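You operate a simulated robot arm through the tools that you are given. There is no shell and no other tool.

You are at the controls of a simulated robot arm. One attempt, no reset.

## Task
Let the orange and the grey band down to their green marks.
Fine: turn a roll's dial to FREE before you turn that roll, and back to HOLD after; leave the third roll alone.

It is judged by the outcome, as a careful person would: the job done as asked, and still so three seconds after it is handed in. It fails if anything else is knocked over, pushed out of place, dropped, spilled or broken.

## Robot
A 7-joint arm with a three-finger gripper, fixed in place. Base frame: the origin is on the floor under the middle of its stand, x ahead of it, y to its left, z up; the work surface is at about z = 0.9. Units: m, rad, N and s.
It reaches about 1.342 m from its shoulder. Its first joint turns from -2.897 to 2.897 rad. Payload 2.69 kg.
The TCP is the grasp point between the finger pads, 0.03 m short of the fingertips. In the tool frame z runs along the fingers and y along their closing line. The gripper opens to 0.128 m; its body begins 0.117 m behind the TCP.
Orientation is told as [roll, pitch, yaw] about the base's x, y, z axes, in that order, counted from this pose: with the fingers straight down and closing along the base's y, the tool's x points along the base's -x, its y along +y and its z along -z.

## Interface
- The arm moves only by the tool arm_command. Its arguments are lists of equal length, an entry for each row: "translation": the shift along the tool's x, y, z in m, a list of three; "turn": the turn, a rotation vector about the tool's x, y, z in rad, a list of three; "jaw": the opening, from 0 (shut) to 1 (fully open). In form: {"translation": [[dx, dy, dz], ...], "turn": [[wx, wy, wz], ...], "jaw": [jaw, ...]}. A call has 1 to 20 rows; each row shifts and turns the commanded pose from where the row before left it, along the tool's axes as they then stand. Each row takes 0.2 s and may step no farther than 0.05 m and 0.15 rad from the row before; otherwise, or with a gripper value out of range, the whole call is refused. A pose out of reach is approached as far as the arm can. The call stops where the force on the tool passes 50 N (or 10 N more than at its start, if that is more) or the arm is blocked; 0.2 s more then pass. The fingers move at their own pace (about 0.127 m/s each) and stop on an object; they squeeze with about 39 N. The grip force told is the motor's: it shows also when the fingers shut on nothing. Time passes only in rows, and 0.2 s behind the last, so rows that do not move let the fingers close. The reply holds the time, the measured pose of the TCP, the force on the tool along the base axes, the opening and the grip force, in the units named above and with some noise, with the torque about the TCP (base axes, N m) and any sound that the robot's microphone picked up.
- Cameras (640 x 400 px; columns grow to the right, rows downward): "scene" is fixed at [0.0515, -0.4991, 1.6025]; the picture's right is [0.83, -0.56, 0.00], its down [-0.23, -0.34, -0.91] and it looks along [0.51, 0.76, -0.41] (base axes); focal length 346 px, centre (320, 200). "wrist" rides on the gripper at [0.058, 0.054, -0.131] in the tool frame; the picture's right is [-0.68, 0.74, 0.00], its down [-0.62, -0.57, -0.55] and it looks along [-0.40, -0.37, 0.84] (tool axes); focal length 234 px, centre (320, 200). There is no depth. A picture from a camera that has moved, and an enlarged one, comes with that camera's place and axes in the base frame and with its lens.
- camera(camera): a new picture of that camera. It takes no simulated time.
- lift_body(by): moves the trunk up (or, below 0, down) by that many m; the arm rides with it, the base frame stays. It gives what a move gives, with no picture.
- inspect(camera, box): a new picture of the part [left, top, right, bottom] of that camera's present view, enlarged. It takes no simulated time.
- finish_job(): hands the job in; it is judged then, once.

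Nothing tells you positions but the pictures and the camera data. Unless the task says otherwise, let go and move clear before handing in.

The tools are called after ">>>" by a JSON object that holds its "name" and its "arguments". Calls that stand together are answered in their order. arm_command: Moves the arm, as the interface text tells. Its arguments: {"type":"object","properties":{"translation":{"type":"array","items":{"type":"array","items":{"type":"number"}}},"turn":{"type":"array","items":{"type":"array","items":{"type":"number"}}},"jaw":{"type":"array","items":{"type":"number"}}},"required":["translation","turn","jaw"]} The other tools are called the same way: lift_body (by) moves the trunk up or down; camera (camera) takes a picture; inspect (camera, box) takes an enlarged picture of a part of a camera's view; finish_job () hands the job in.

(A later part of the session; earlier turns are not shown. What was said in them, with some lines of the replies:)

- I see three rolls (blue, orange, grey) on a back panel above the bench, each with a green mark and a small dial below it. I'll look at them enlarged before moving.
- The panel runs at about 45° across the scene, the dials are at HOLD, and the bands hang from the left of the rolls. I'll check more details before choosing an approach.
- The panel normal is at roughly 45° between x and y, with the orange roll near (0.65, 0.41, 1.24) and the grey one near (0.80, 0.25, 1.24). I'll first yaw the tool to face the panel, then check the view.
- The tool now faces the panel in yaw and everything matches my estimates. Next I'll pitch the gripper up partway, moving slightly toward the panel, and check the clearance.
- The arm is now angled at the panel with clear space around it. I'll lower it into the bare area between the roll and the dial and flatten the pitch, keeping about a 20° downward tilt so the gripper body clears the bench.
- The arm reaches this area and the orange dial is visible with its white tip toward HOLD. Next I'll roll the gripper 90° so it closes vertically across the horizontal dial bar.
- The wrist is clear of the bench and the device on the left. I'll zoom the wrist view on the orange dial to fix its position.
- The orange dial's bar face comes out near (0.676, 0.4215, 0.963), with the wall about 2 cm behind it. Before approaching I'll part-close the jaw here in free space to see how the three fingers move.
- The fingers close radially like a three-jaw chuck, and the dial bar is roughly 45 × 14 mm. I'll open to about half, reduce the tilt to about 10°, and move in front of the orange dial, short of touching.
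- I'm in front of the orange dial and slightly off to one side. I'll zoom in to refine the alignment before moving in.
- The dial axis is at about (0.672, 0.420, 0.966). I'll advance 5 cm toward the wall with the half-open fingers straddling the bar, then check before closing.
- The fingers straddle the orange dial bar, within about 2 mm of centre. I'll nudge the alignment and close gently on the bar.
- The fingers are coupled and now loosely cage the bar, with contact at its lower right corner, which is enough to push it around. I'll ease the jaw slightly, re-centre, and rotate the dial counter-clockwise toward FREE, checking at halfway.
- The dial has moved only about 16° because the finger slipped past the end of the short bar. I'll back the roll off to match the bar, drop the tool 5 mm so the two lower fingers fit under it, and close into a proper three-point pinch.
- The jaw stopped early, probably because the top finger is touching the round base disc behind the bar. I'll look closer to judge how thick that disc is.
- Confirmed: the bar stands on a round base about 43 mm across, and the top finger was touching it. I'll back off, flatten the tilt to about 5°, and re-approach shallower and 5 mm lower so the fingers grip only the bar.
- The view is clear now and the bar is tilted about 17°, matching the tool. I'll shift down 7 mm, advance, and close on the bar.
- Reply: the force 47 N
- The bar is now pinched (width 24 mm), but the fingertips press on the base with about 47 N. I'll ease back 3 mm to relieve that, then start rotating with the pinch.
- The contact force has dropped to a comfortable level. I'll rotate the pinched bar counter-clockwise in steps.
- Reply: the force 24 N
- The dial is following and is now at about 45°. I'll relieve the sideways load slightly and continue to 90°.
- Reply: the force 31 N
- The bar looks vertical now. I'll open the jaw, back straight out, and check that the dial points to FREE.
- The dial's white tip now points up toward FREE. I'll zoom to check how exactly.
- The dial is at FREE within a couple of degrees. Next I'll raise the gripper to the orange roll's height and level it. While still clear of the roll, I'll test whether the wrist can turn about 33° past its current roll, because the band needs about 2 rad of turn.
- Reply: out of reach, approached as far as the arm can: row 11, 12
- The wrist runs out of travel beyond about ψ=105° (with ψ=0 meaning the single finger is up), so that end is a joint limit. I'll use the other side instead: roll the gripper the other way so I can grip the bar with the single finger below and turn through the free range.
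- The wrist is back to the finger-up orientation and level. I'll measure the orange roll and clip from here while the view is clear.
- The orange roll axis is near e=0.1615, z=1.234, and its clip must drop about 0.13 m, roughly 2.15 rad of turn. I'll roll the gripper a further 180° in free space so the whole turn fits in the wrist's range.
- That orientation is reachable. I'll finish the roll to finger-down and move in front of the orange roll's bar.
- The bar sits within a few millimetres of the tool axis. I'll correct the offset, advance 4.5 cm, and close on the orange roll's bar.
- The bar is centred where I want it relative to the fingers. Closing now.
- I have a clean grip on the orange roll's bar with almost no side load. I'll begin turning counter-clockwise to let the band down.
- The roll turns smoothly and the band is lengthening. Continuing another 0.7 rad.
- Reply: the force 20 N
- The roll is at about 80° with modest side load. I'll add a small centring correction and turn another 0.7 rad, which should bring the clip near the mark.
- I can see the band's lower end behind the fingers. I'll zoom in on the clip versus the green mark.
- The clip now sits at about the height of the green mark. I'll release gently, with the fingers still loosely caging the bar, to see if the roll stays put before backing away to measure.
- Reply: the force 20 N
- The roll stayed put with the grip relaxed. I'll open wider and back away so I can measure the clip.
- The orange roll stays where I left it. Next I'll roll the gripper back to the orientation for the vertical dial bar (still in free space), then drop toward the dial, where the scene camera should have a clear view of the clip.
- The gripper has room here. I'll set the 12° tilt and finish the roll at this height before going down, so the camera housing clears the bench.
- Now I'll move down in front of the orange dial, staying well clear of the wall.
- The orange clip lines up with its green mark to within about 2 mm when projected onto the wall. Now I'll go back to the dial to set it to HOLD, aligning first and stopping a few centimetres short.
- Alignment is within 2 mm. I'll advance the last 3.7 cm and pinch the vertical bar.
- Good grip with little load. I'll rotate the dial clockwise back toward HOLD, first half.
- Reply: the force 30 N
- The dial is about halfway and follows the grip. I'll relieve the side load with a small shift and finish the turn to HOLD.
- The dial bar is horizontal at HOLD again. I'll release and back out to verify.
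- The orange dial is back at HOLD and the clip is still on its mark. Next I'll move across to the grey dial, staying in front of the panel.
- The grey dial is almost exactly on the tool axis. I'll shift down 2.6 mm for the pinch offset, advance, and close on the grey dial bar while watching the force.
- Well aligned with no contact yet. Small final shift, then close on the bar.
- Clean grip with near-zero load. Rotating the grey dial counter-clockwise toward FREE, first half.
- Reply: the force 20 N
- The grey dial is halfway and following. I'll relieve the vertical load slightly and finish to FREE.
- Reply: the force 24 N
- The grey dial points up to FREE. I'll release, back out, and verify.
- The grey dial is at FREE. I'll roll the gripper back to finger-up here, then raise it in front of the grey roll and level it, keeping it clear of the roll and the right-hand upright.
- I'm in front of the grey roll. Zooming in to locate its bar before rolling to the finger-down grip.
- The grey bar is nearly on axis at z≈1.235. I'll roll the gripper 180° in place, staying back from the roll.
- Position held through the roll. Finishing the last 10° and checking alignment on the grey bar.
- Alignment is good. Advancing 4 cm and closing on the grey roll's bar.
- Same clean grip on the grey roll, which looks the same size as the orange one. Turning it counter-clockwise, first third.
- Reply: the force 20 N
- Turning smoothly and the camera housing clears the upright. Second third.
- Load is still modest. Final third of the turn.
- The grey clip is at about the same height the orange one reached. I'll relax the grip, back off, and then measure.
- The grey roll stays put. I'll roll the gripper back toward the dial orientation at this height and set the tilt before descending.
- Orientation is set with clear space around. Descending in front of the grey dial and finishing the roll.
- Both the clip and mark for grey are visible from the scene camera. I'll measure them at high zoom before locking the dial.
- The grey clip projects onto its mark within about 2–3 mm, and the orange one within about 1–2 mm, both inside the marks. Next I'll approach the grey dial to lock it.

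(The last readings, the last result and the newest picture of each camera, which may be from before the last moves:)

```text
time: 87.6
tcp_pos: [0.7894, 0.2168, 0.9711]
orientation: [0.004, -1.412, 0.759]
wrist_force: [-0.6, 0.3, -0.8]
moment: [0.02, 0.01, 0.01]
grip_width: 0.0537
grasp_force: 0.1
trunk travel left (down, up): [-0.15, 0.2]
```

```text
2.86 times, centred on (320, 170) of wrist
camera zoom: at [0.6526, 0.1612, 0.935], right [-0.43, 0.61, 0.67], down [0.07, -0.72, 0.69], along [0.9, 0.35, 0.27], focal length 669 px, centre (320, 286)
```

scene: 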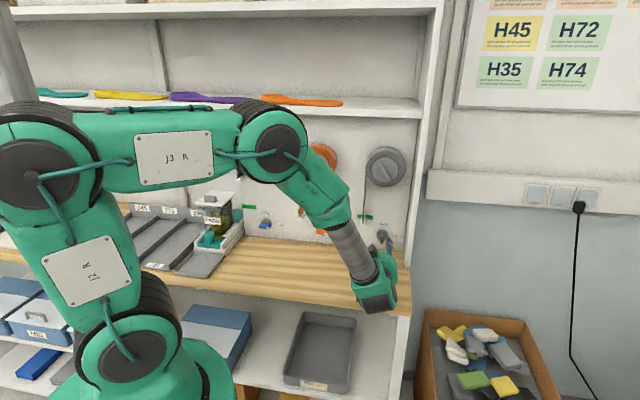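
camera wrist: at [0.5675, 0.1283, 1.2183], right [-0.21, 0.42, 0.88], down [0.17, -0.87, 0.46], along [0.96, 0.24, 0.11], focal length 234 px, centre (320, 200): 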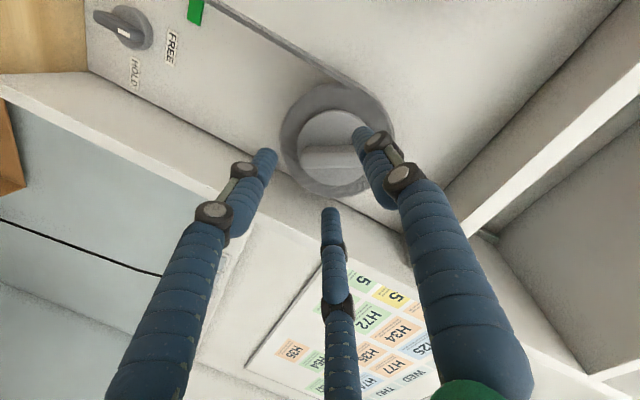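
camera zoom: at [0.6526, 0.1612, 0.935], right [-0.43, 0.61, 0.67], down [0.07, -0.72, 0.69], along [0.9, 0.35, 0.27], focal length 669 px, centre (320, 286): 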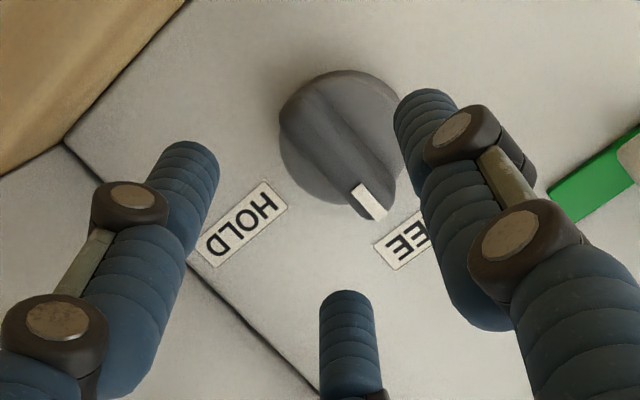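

The bar is about 3.5 mm above the tool axis here. I'll correct that, advance, and pinch it.

>>> {"name": "arm_command", "arguments": {"translation": [[-0.0035, -0.0003, 0.018], [0, 0, 0.0185], [0, 0, 0], [0, 0, 0], [0, 0, 0], [0, 0, 0]], "turn": [[0, 0, 0], [0, 0, 0], [0, 0, 0], [0, 0, 0], [0, 0, 0], [0, 0, 0]], "jaw": [0.4, 0.38, 0.3, 0.22, 0.15, 0.12]}}

>>> {"name": "inspect", "arguments": {"camera": "wrist", "box": [240, 100, 400, 240]}}

```text
time: 89.0
tcp_pos: [0.8165, 0.2434, 0.9715]
orientation: [0.001, -1.413, 0.76]
wrist_force: [-2.8, 4.9, 0.6]
moment: [0.06, 0.02, 0.8]
grip_width: 0.022
grasp_force: 45.0
trunk travel left (down, up): [-0.15, 0.2]
```

```text
2.86 times, centred on (320, 170) of wrist
camera zoom: at [0.6791, 0.1869, 0.9339], right [-0.43, 0.61, 0.67], down [0.07, -0.72, 0.69], along [0.9, 0.35, 0.27], focal length 669 px, centre (320, 286)
```

zoom: 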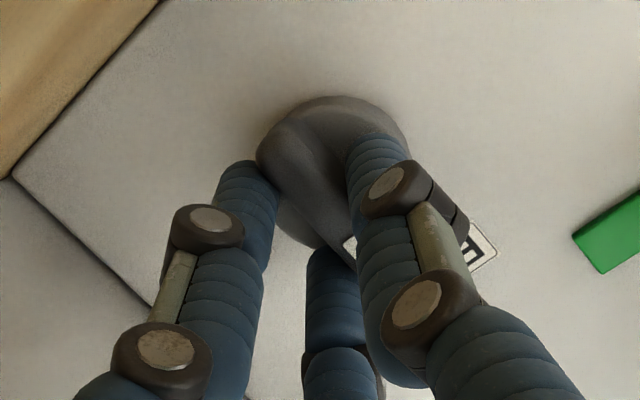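

Gripped with low load. Rotating the grey dial clockwise toward HOLD, first half.

>>> {"name": "arm_command", "arguments": {"translation": [[0.0006, -0.0001, 0.0001], [0.0006, -0.0001, 0.0001], [0.0005, -0.0001, 0.0001], [0.0005, -0.0001, 0.0001], [0.0005, -0.0001, 0.0001], [0.0005, -0.0001, 0.0001]], "turn": [[0, -0.0058, 0.131], [-0.0008, -0.0057, 0.131], [-0.0015, -0.0056, 0.131], [-0.0022, -0.0054, 0.131], [-0.0029, -0.005, 0.131], [-0.0035, -0.0046, 0.131]], "jaw": [0.12, 0.12, 0.12, 0.12, 0.12, 0.12]}}

>>> {"name": "inspect", "arguments": {"camera": "scene", "box": [340, 195, 420, 260]}}

```text
time: 90.4
tcp_pos: [0.8145, 0.2427, 0.9662]
orientation: [1.393, -0.773, -0.69]
wrist_force: [6.8, -18.4, -9.3]
moment: [-0.23, 0.1, 0.77]
grip_width: 0.0236
grasp_force: 45.1
trunk travel left (down, up): [-0.15, 0.2]
```

```text
6.15 times, centred on (380, 228) of scene
camera zoom: at [0.0515, -0.4991, 1.6025], right [0.83, -0.56, 0.0], down [-0.23, -0.34, -0.91], along [0.51, 0.76, -0.41], focal length 2130 px, centre (-49, 31)
```

zoom: 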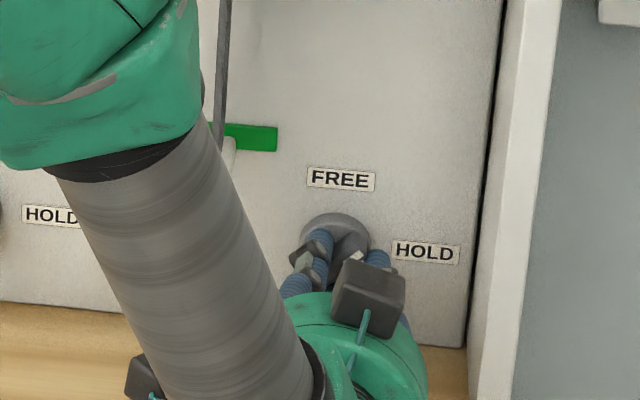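

Halfway, following well. Small side-load correction and finish to HOLD.

>>> {"name": "arm_command", "arguments": {"translation": [[0.0003, -0.0011, -0.0003], [0.0006, 0, 0], [0.0006, 0, 0], [0.0006, 0, 0], [0.0006, 0, 0], [0.0006, 0, 0]], "turn": [[-0.0041, -0.0041, 0.131], [-0.0046, -0.0035, 0.131], [-0.005, -0.0029, 0.131], [-0.0054, -0.0022, 0.131], [-0.0056, -0.0015, 0.131], [-0.0058, -0.0008, 0.131]], "jaw": [0.12, 0.12, 0.12, 0.12, 0.12, 0.12]}}

>>> {"name": "inspect", "arguments": {"camera": "wrist", "box": [240, 100, 400, 240]}}

>>> {"name": "inspect", "arguments": {"camera": "scene", "box": [340, 195, 420, 260]}}

```text
time: 91.8
tcp_pos: [0.8119, 0.2449, 0.9625]
orientation: [1.475, 0.005, -0.813]
wrist_force: [4.8, -8.7, -31.1]
moment: [-0.38, -0.74, 1.3]
grip_width: 0.0233
grasp_force: 44.5
trunk travel left (down, up): [-0.15, 0.2]
```

```text
2.86 times, centred on (320, 170) of wrist
camera zoom: at [0.6819, 0.2012, 1.0283], right [0.52, -0.45, 0.73], down [-0.01, -0.86, -0.52], along [0.86, 0.26, -0.45], focal length 669 px, centre (320, 286)
```

zoom: 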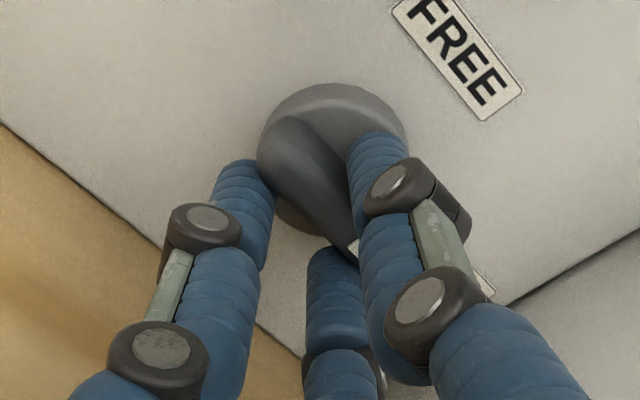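

```text
6.15 times, centred on (380, 228) of scene
camera zoom: at [0.0515, -0.4991, 1.6025], right [0.83, -0.56, 0.0], down [-0.23, -0.34, -0.91], along [0.51, 0.76, -0.41], focal length 2130 px, centre (-49, 31)
```

zoom: 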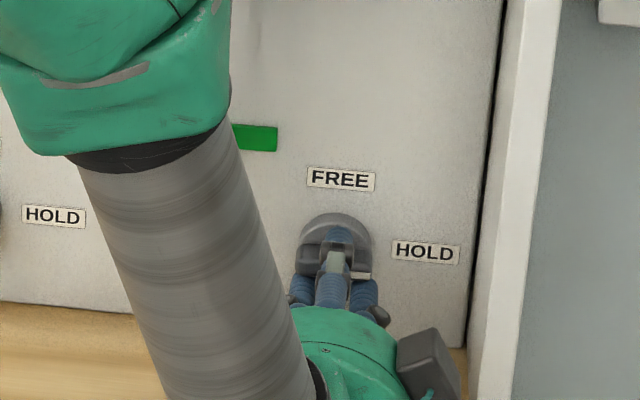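

The grey dial bar is horizontal at HOLD. Releasing and backing straight out to verify everything.

>>> {"name": "arm_command", "arguments": {"translation": [[0, 0, 0], [0, 0, 0], [0, 0, -0.015], [0, 0.003, -0.02], [0, 0.003, -0.02], [0, 0.003, -0.02], [0, 0.003, -0.02]], "turn": [[0, 0, 0], [0, 0, 0], [0, 0, 0], [0, 0, 0], [0, 0, 0], [0, 0, 0], [0, 0, 0]], "jaw": [0.28, 0.34, 0.4, 0.5, 0.5, 0.5, 0.5]}}

>>> {"name": "inspect", "arguments": {"camera": "wrist", "box": [240, 80, 480, 260]}}

>>> {"name": "inspect", "arguments": {"camera": "scene", "box": [280, 130, 430, 260]}}

```text
time: 93.4
tcp_pos: [0.7456, 0.179, 0.9844]
orientation: [1.479, 0.001, -0.816]
wrist_force: [0.1, -0.4, -0.4]
moment: [0.01, -0.01, 0.01]
grip_width: 0.0641
grasp_force: 0.1
trunk travel left (down, up): [-0.15, 0.2]
```

```text
2.22 times, centred on (360, 170) of wrist
camera zoom: at [0.6149, 0.1355, 1.0506], right [0.51, -0.45, 0.73], down [-0.01, -0.86, -0.52], along [0.86, 0.26, -0.45], focal length 520 px, centre (231, 267)
```

zoom: 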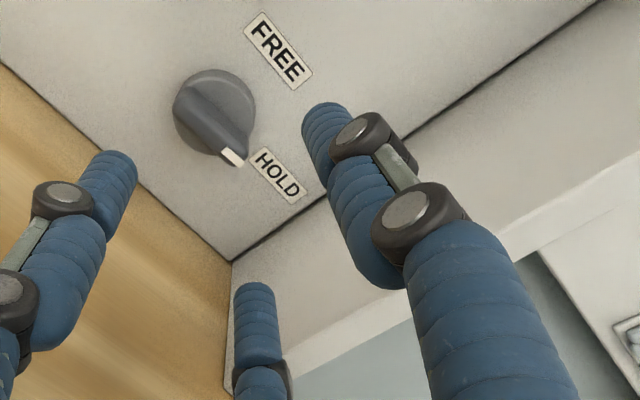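

```text
3.08 times, centred on (355, 195) of scene
camera zoom: at [0.0515, -0.4991, 1.6025], right [0.83, -0.56, 0.0], down [-0.23, -0.34, -0.91], along [0.51, 0.76, -0.41], focal length 1065 px, centre (212, 215)
```

zoom: 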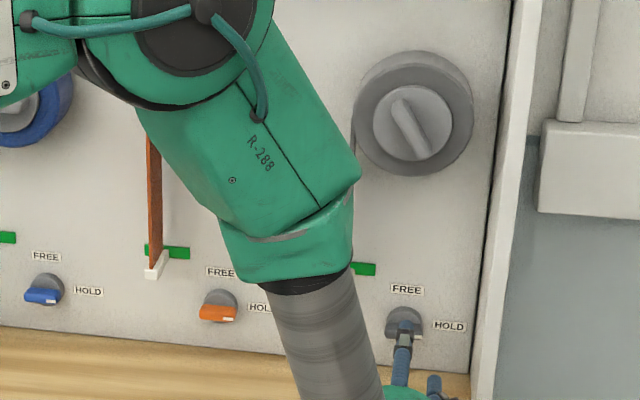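

The grey dial is at HOLD. I'll move the arm up and back, clear of the panel, for a full check.

>>> {"name": "arm_command", "arguments": {"translation": [[0, 0.03, -0.02], [0, 0.04, -0.015], [0, 0.04, -0.015], [0, 0.04, -0.015], [0, 0.04, -0.015], [0, 0.04, -0.015], [0.04, 0.01, -0.01], [0.04, 0.01, -0.01], [0, 0, 0]], "turn": [[0, 0, 0], [0, 0, 0], [0, 0, 0], [0, 0, 0], [0, 0, 0], [0, 0, 0], [0, 0, 0], [0, 0, 0], [0, 0, 0]], "jaw": [0.5, 0.5, 0.5, 0.5, 0.5, 0.5, 0.5, 0.5, 0.5]}}

>>> {"name": "camera", "arguments": {"camera": "scene"}}

>>> {"name": "camera", "arguments": {"camera": "wrist"}}

>>> {"name": "inspect", "arguments": {"camera": "scene", "box": [220, 120, 420, 250]}}

```text
time: 95.4
tcp_pos: [0.6218, 0.1736, 1.2478]
orientation: [1.483, 0.001, -0.816]
wrist_force: [-0.6, 1.0, 0.2]
moment: [-0.05, 0.02, -0.12]
grip_width: 0.0638
grasp_force: 0.1
trunk travel left (down, up): [-0.15, 0.2]
```

```text
taken
```

scene: 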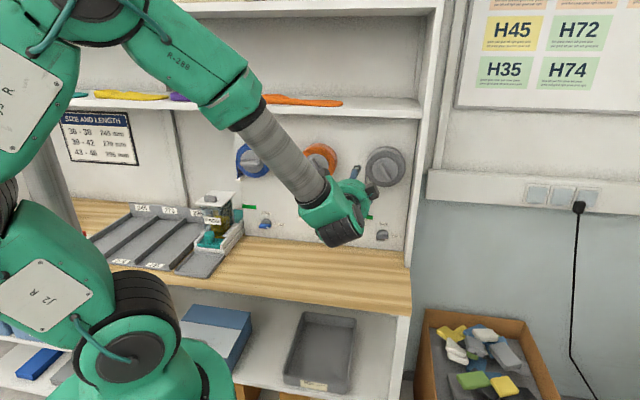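

```text
taken
camera wrist: at [0.4919, 0.1301, 1.3127], right [0.51, -0.45, 0.73], down [-0.01, -0.86, -0.52], along [0.86, 0.26, -0.45], focal length 234 px, centre (320, 200)
```

wrist: 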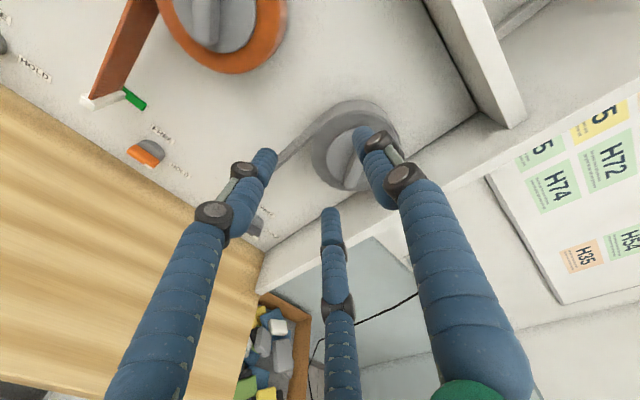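

```text
3.08 times, centred on (320, 185) of scene
camera zoom: at [0.0515, -0.4991, 1.6025], right [0.83, -0.56, 0.0], down [-0.23, -0.34, -0.91], along [0.51, 0.76, -0.41], focal length 1065 px, centre (320, 246)
```

zoom: 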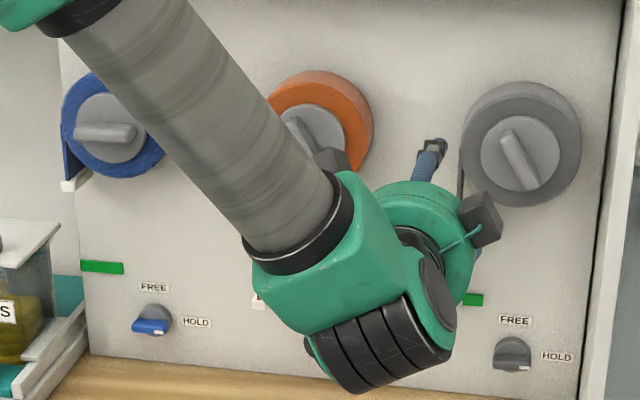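

Both dials read HOLD. The arm still blocks the scene view, so I'll bring it back to something like its starting pose (fingers down, higher) for a final check.

>>> {"name": "arm_command", "arguments": {"translation": [[0, 0, -0.01], [0, 0, -0.01], [0, 0, 0], [0, 0, 0], [0, 0, 0], [0, 0, 0], [0, 0, 0], [0, 0, 0], [0, 0, 0], [0, 0, 0], [0, 0, -0.04], [0, 0, -0.04], [0, 0, -0.04], [0, 0, -0.02], [0, 0, 0]], "turn": [[0.145, 0, 0], [0.145, 0, 0], [0.145, 0, 0], [0.145, 0, 0], [0.145, 0, 0], [0.145, 0, 0], [0.145, 0, 0], [0.145, 0, 0], [0.145, 0, 0], [0.145, 0, 0], [0, 0, 0], [0, 0, 0], [0, 0, 0], [0, 0, 0], [0, 0, 0]], "jaw": [0.6, 0.7, 0.8, 0.9, 1, 1, 1, 1, 1, 1, 1, 1, 1, 1, 1]}}

>>> {"name": "camera", "arguments": {"camera": "scene"}}

>>> {"name": "inspect", "arguments": {"camera": "scene", "box": [220, 120, 420, 250]}}

>>> {"name": "camera", "arguments": {"camera": "wrist"}}

```text
time: 98.6
tcp_pos: [0.6075, 0.1595, 1.3879]
orientation: [0.032, 0.002, -0.814]
wrist_force: [0.7, -0.3, 0.1]
moment: [0.03, -0.05, -0.01]
grip_width: 0.1279
grasp_force: 0.1
trunk travel left (down, up): [-0.15, 0.2]
```

```text
taken
```

scene: 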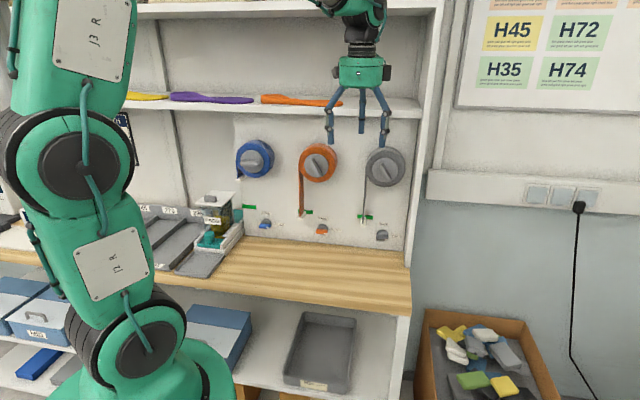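

```text
3.08 times, centred on (320, 185) of scene
camera zoom: at [0.0515, -0.4991, 1.6025], right [0.83, -0.56, 0.0], down [-0.23, -0.34, -0.91], along [0.51, 0.76, -0.41], focal length 1065 px, centre (320, 246)
```

zoom: 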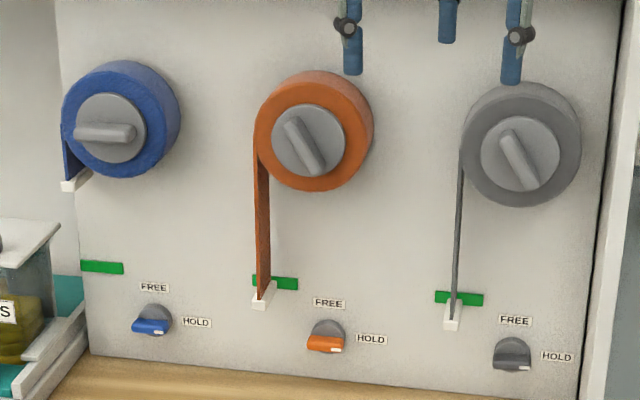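

```text
taken
camera wrist: at [0.6036, 0.2357, 1.5205], right [1.0, 0.01, 0.02], down [0.0, -0.85, 0.53], along [0.03, -0.53, -0.85], focal length 234 px, centre (320, 200)
```

wrist: 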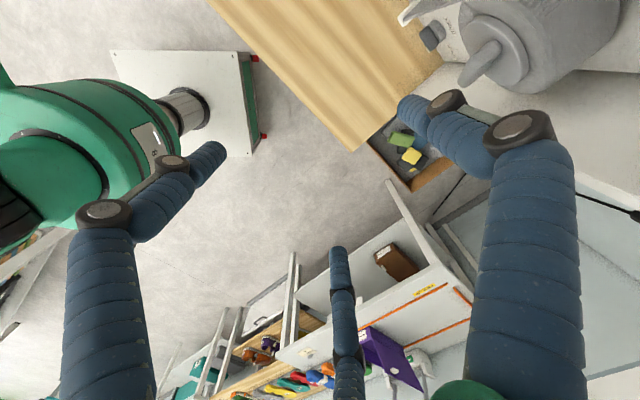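

Everything is unobstructed now: both clips sit at their green marks, both dials read HOLD, and blue looks untouched. One last close look at each clip and dial.

>>> {"name": "inspect", "arguments": {"camera": "scene", "box": [290, 195, 345, 240]}}

>>> {"name": "inspect", "arguments": {"camera": "scene", "box": [350, 200, 405, 245]}}

>>> {"name": "inspect", "arguments": {"camera": "scene", "box": [225, 130, 290, 240]}}

```text
8.89 times, centred on (318, 218) of scene
camera zoom: at [0.0515, -0.4991, 1.6025], right [0.83, -0.56, 0.0], down [-0.23, -0.34, -0.91], along [0.51, 0.76, -0.41], focal length 3076 px, centre (342, 44)
```

zoom: 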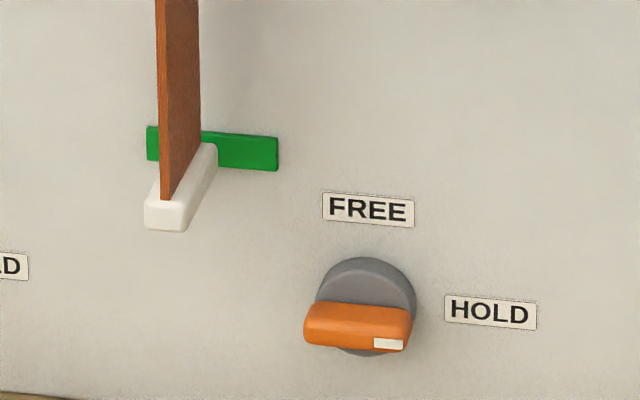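

```text
8.89 times, centred on (378, 222) of scene
camera zoom: at [0.0515, -0.4991, 1.6025], right [0.83, -0.56, 0.0], down [-0.23, -0.34, -0.91], along [0.51, 0.76, -0.41], focal length 3076 px, centre (-191, 0)
```

zoom: 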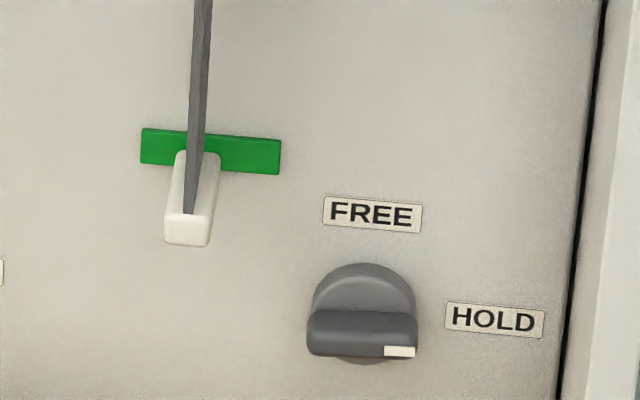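

```text
3.64 times, centred on (258, 185) of scene
camera zoom: at [0.0515, -0.4991, 1.6025], right [0.83, -0.56, 0.0], down [-0.23, -0.34, -0.91], along [0.51, 0.76, -0.41], focal length 1258 px, centre (547, 254)
```

zoom: 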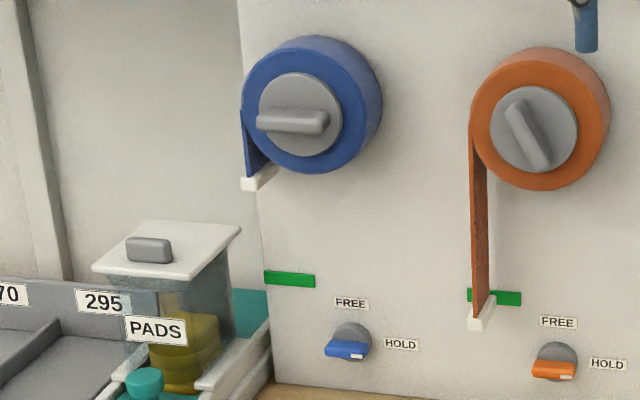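

The orange and grey clips sit on their green marks to within about 3 mm, and both dials are back at HOLD. The blue roll and its dial are untouched and the arm is clear, so I'm handing the job in.

>>> {"name": "finish_job", "arguments": {}}

```text
The job is handed in.
```

I let the orange and grey bands down to their green marks, and the job is handed in. By the camera views, each band's end clip is within about 3 mm of the centre of its mark.

- **Dials:** I turned each roll's dial to FREE before turning the roll, and back to HOLD afterwards. Both read HOLD in the last pictures.
- **Third roll:** I left the blue roll and its dial alone, and they look unchanged.
- **First try at the orange dial:** A finger slipped past the end of its short bar, leaving the dial at about 16°. When I gripped it again, the fingertips briefly pressed its base with about 47 N before I eased off. The dial looks undamaged and turned normally after that.
- **Everything else:** I saw nothing knocked over or pushed out of place. The gripper is open and clear of the panel.
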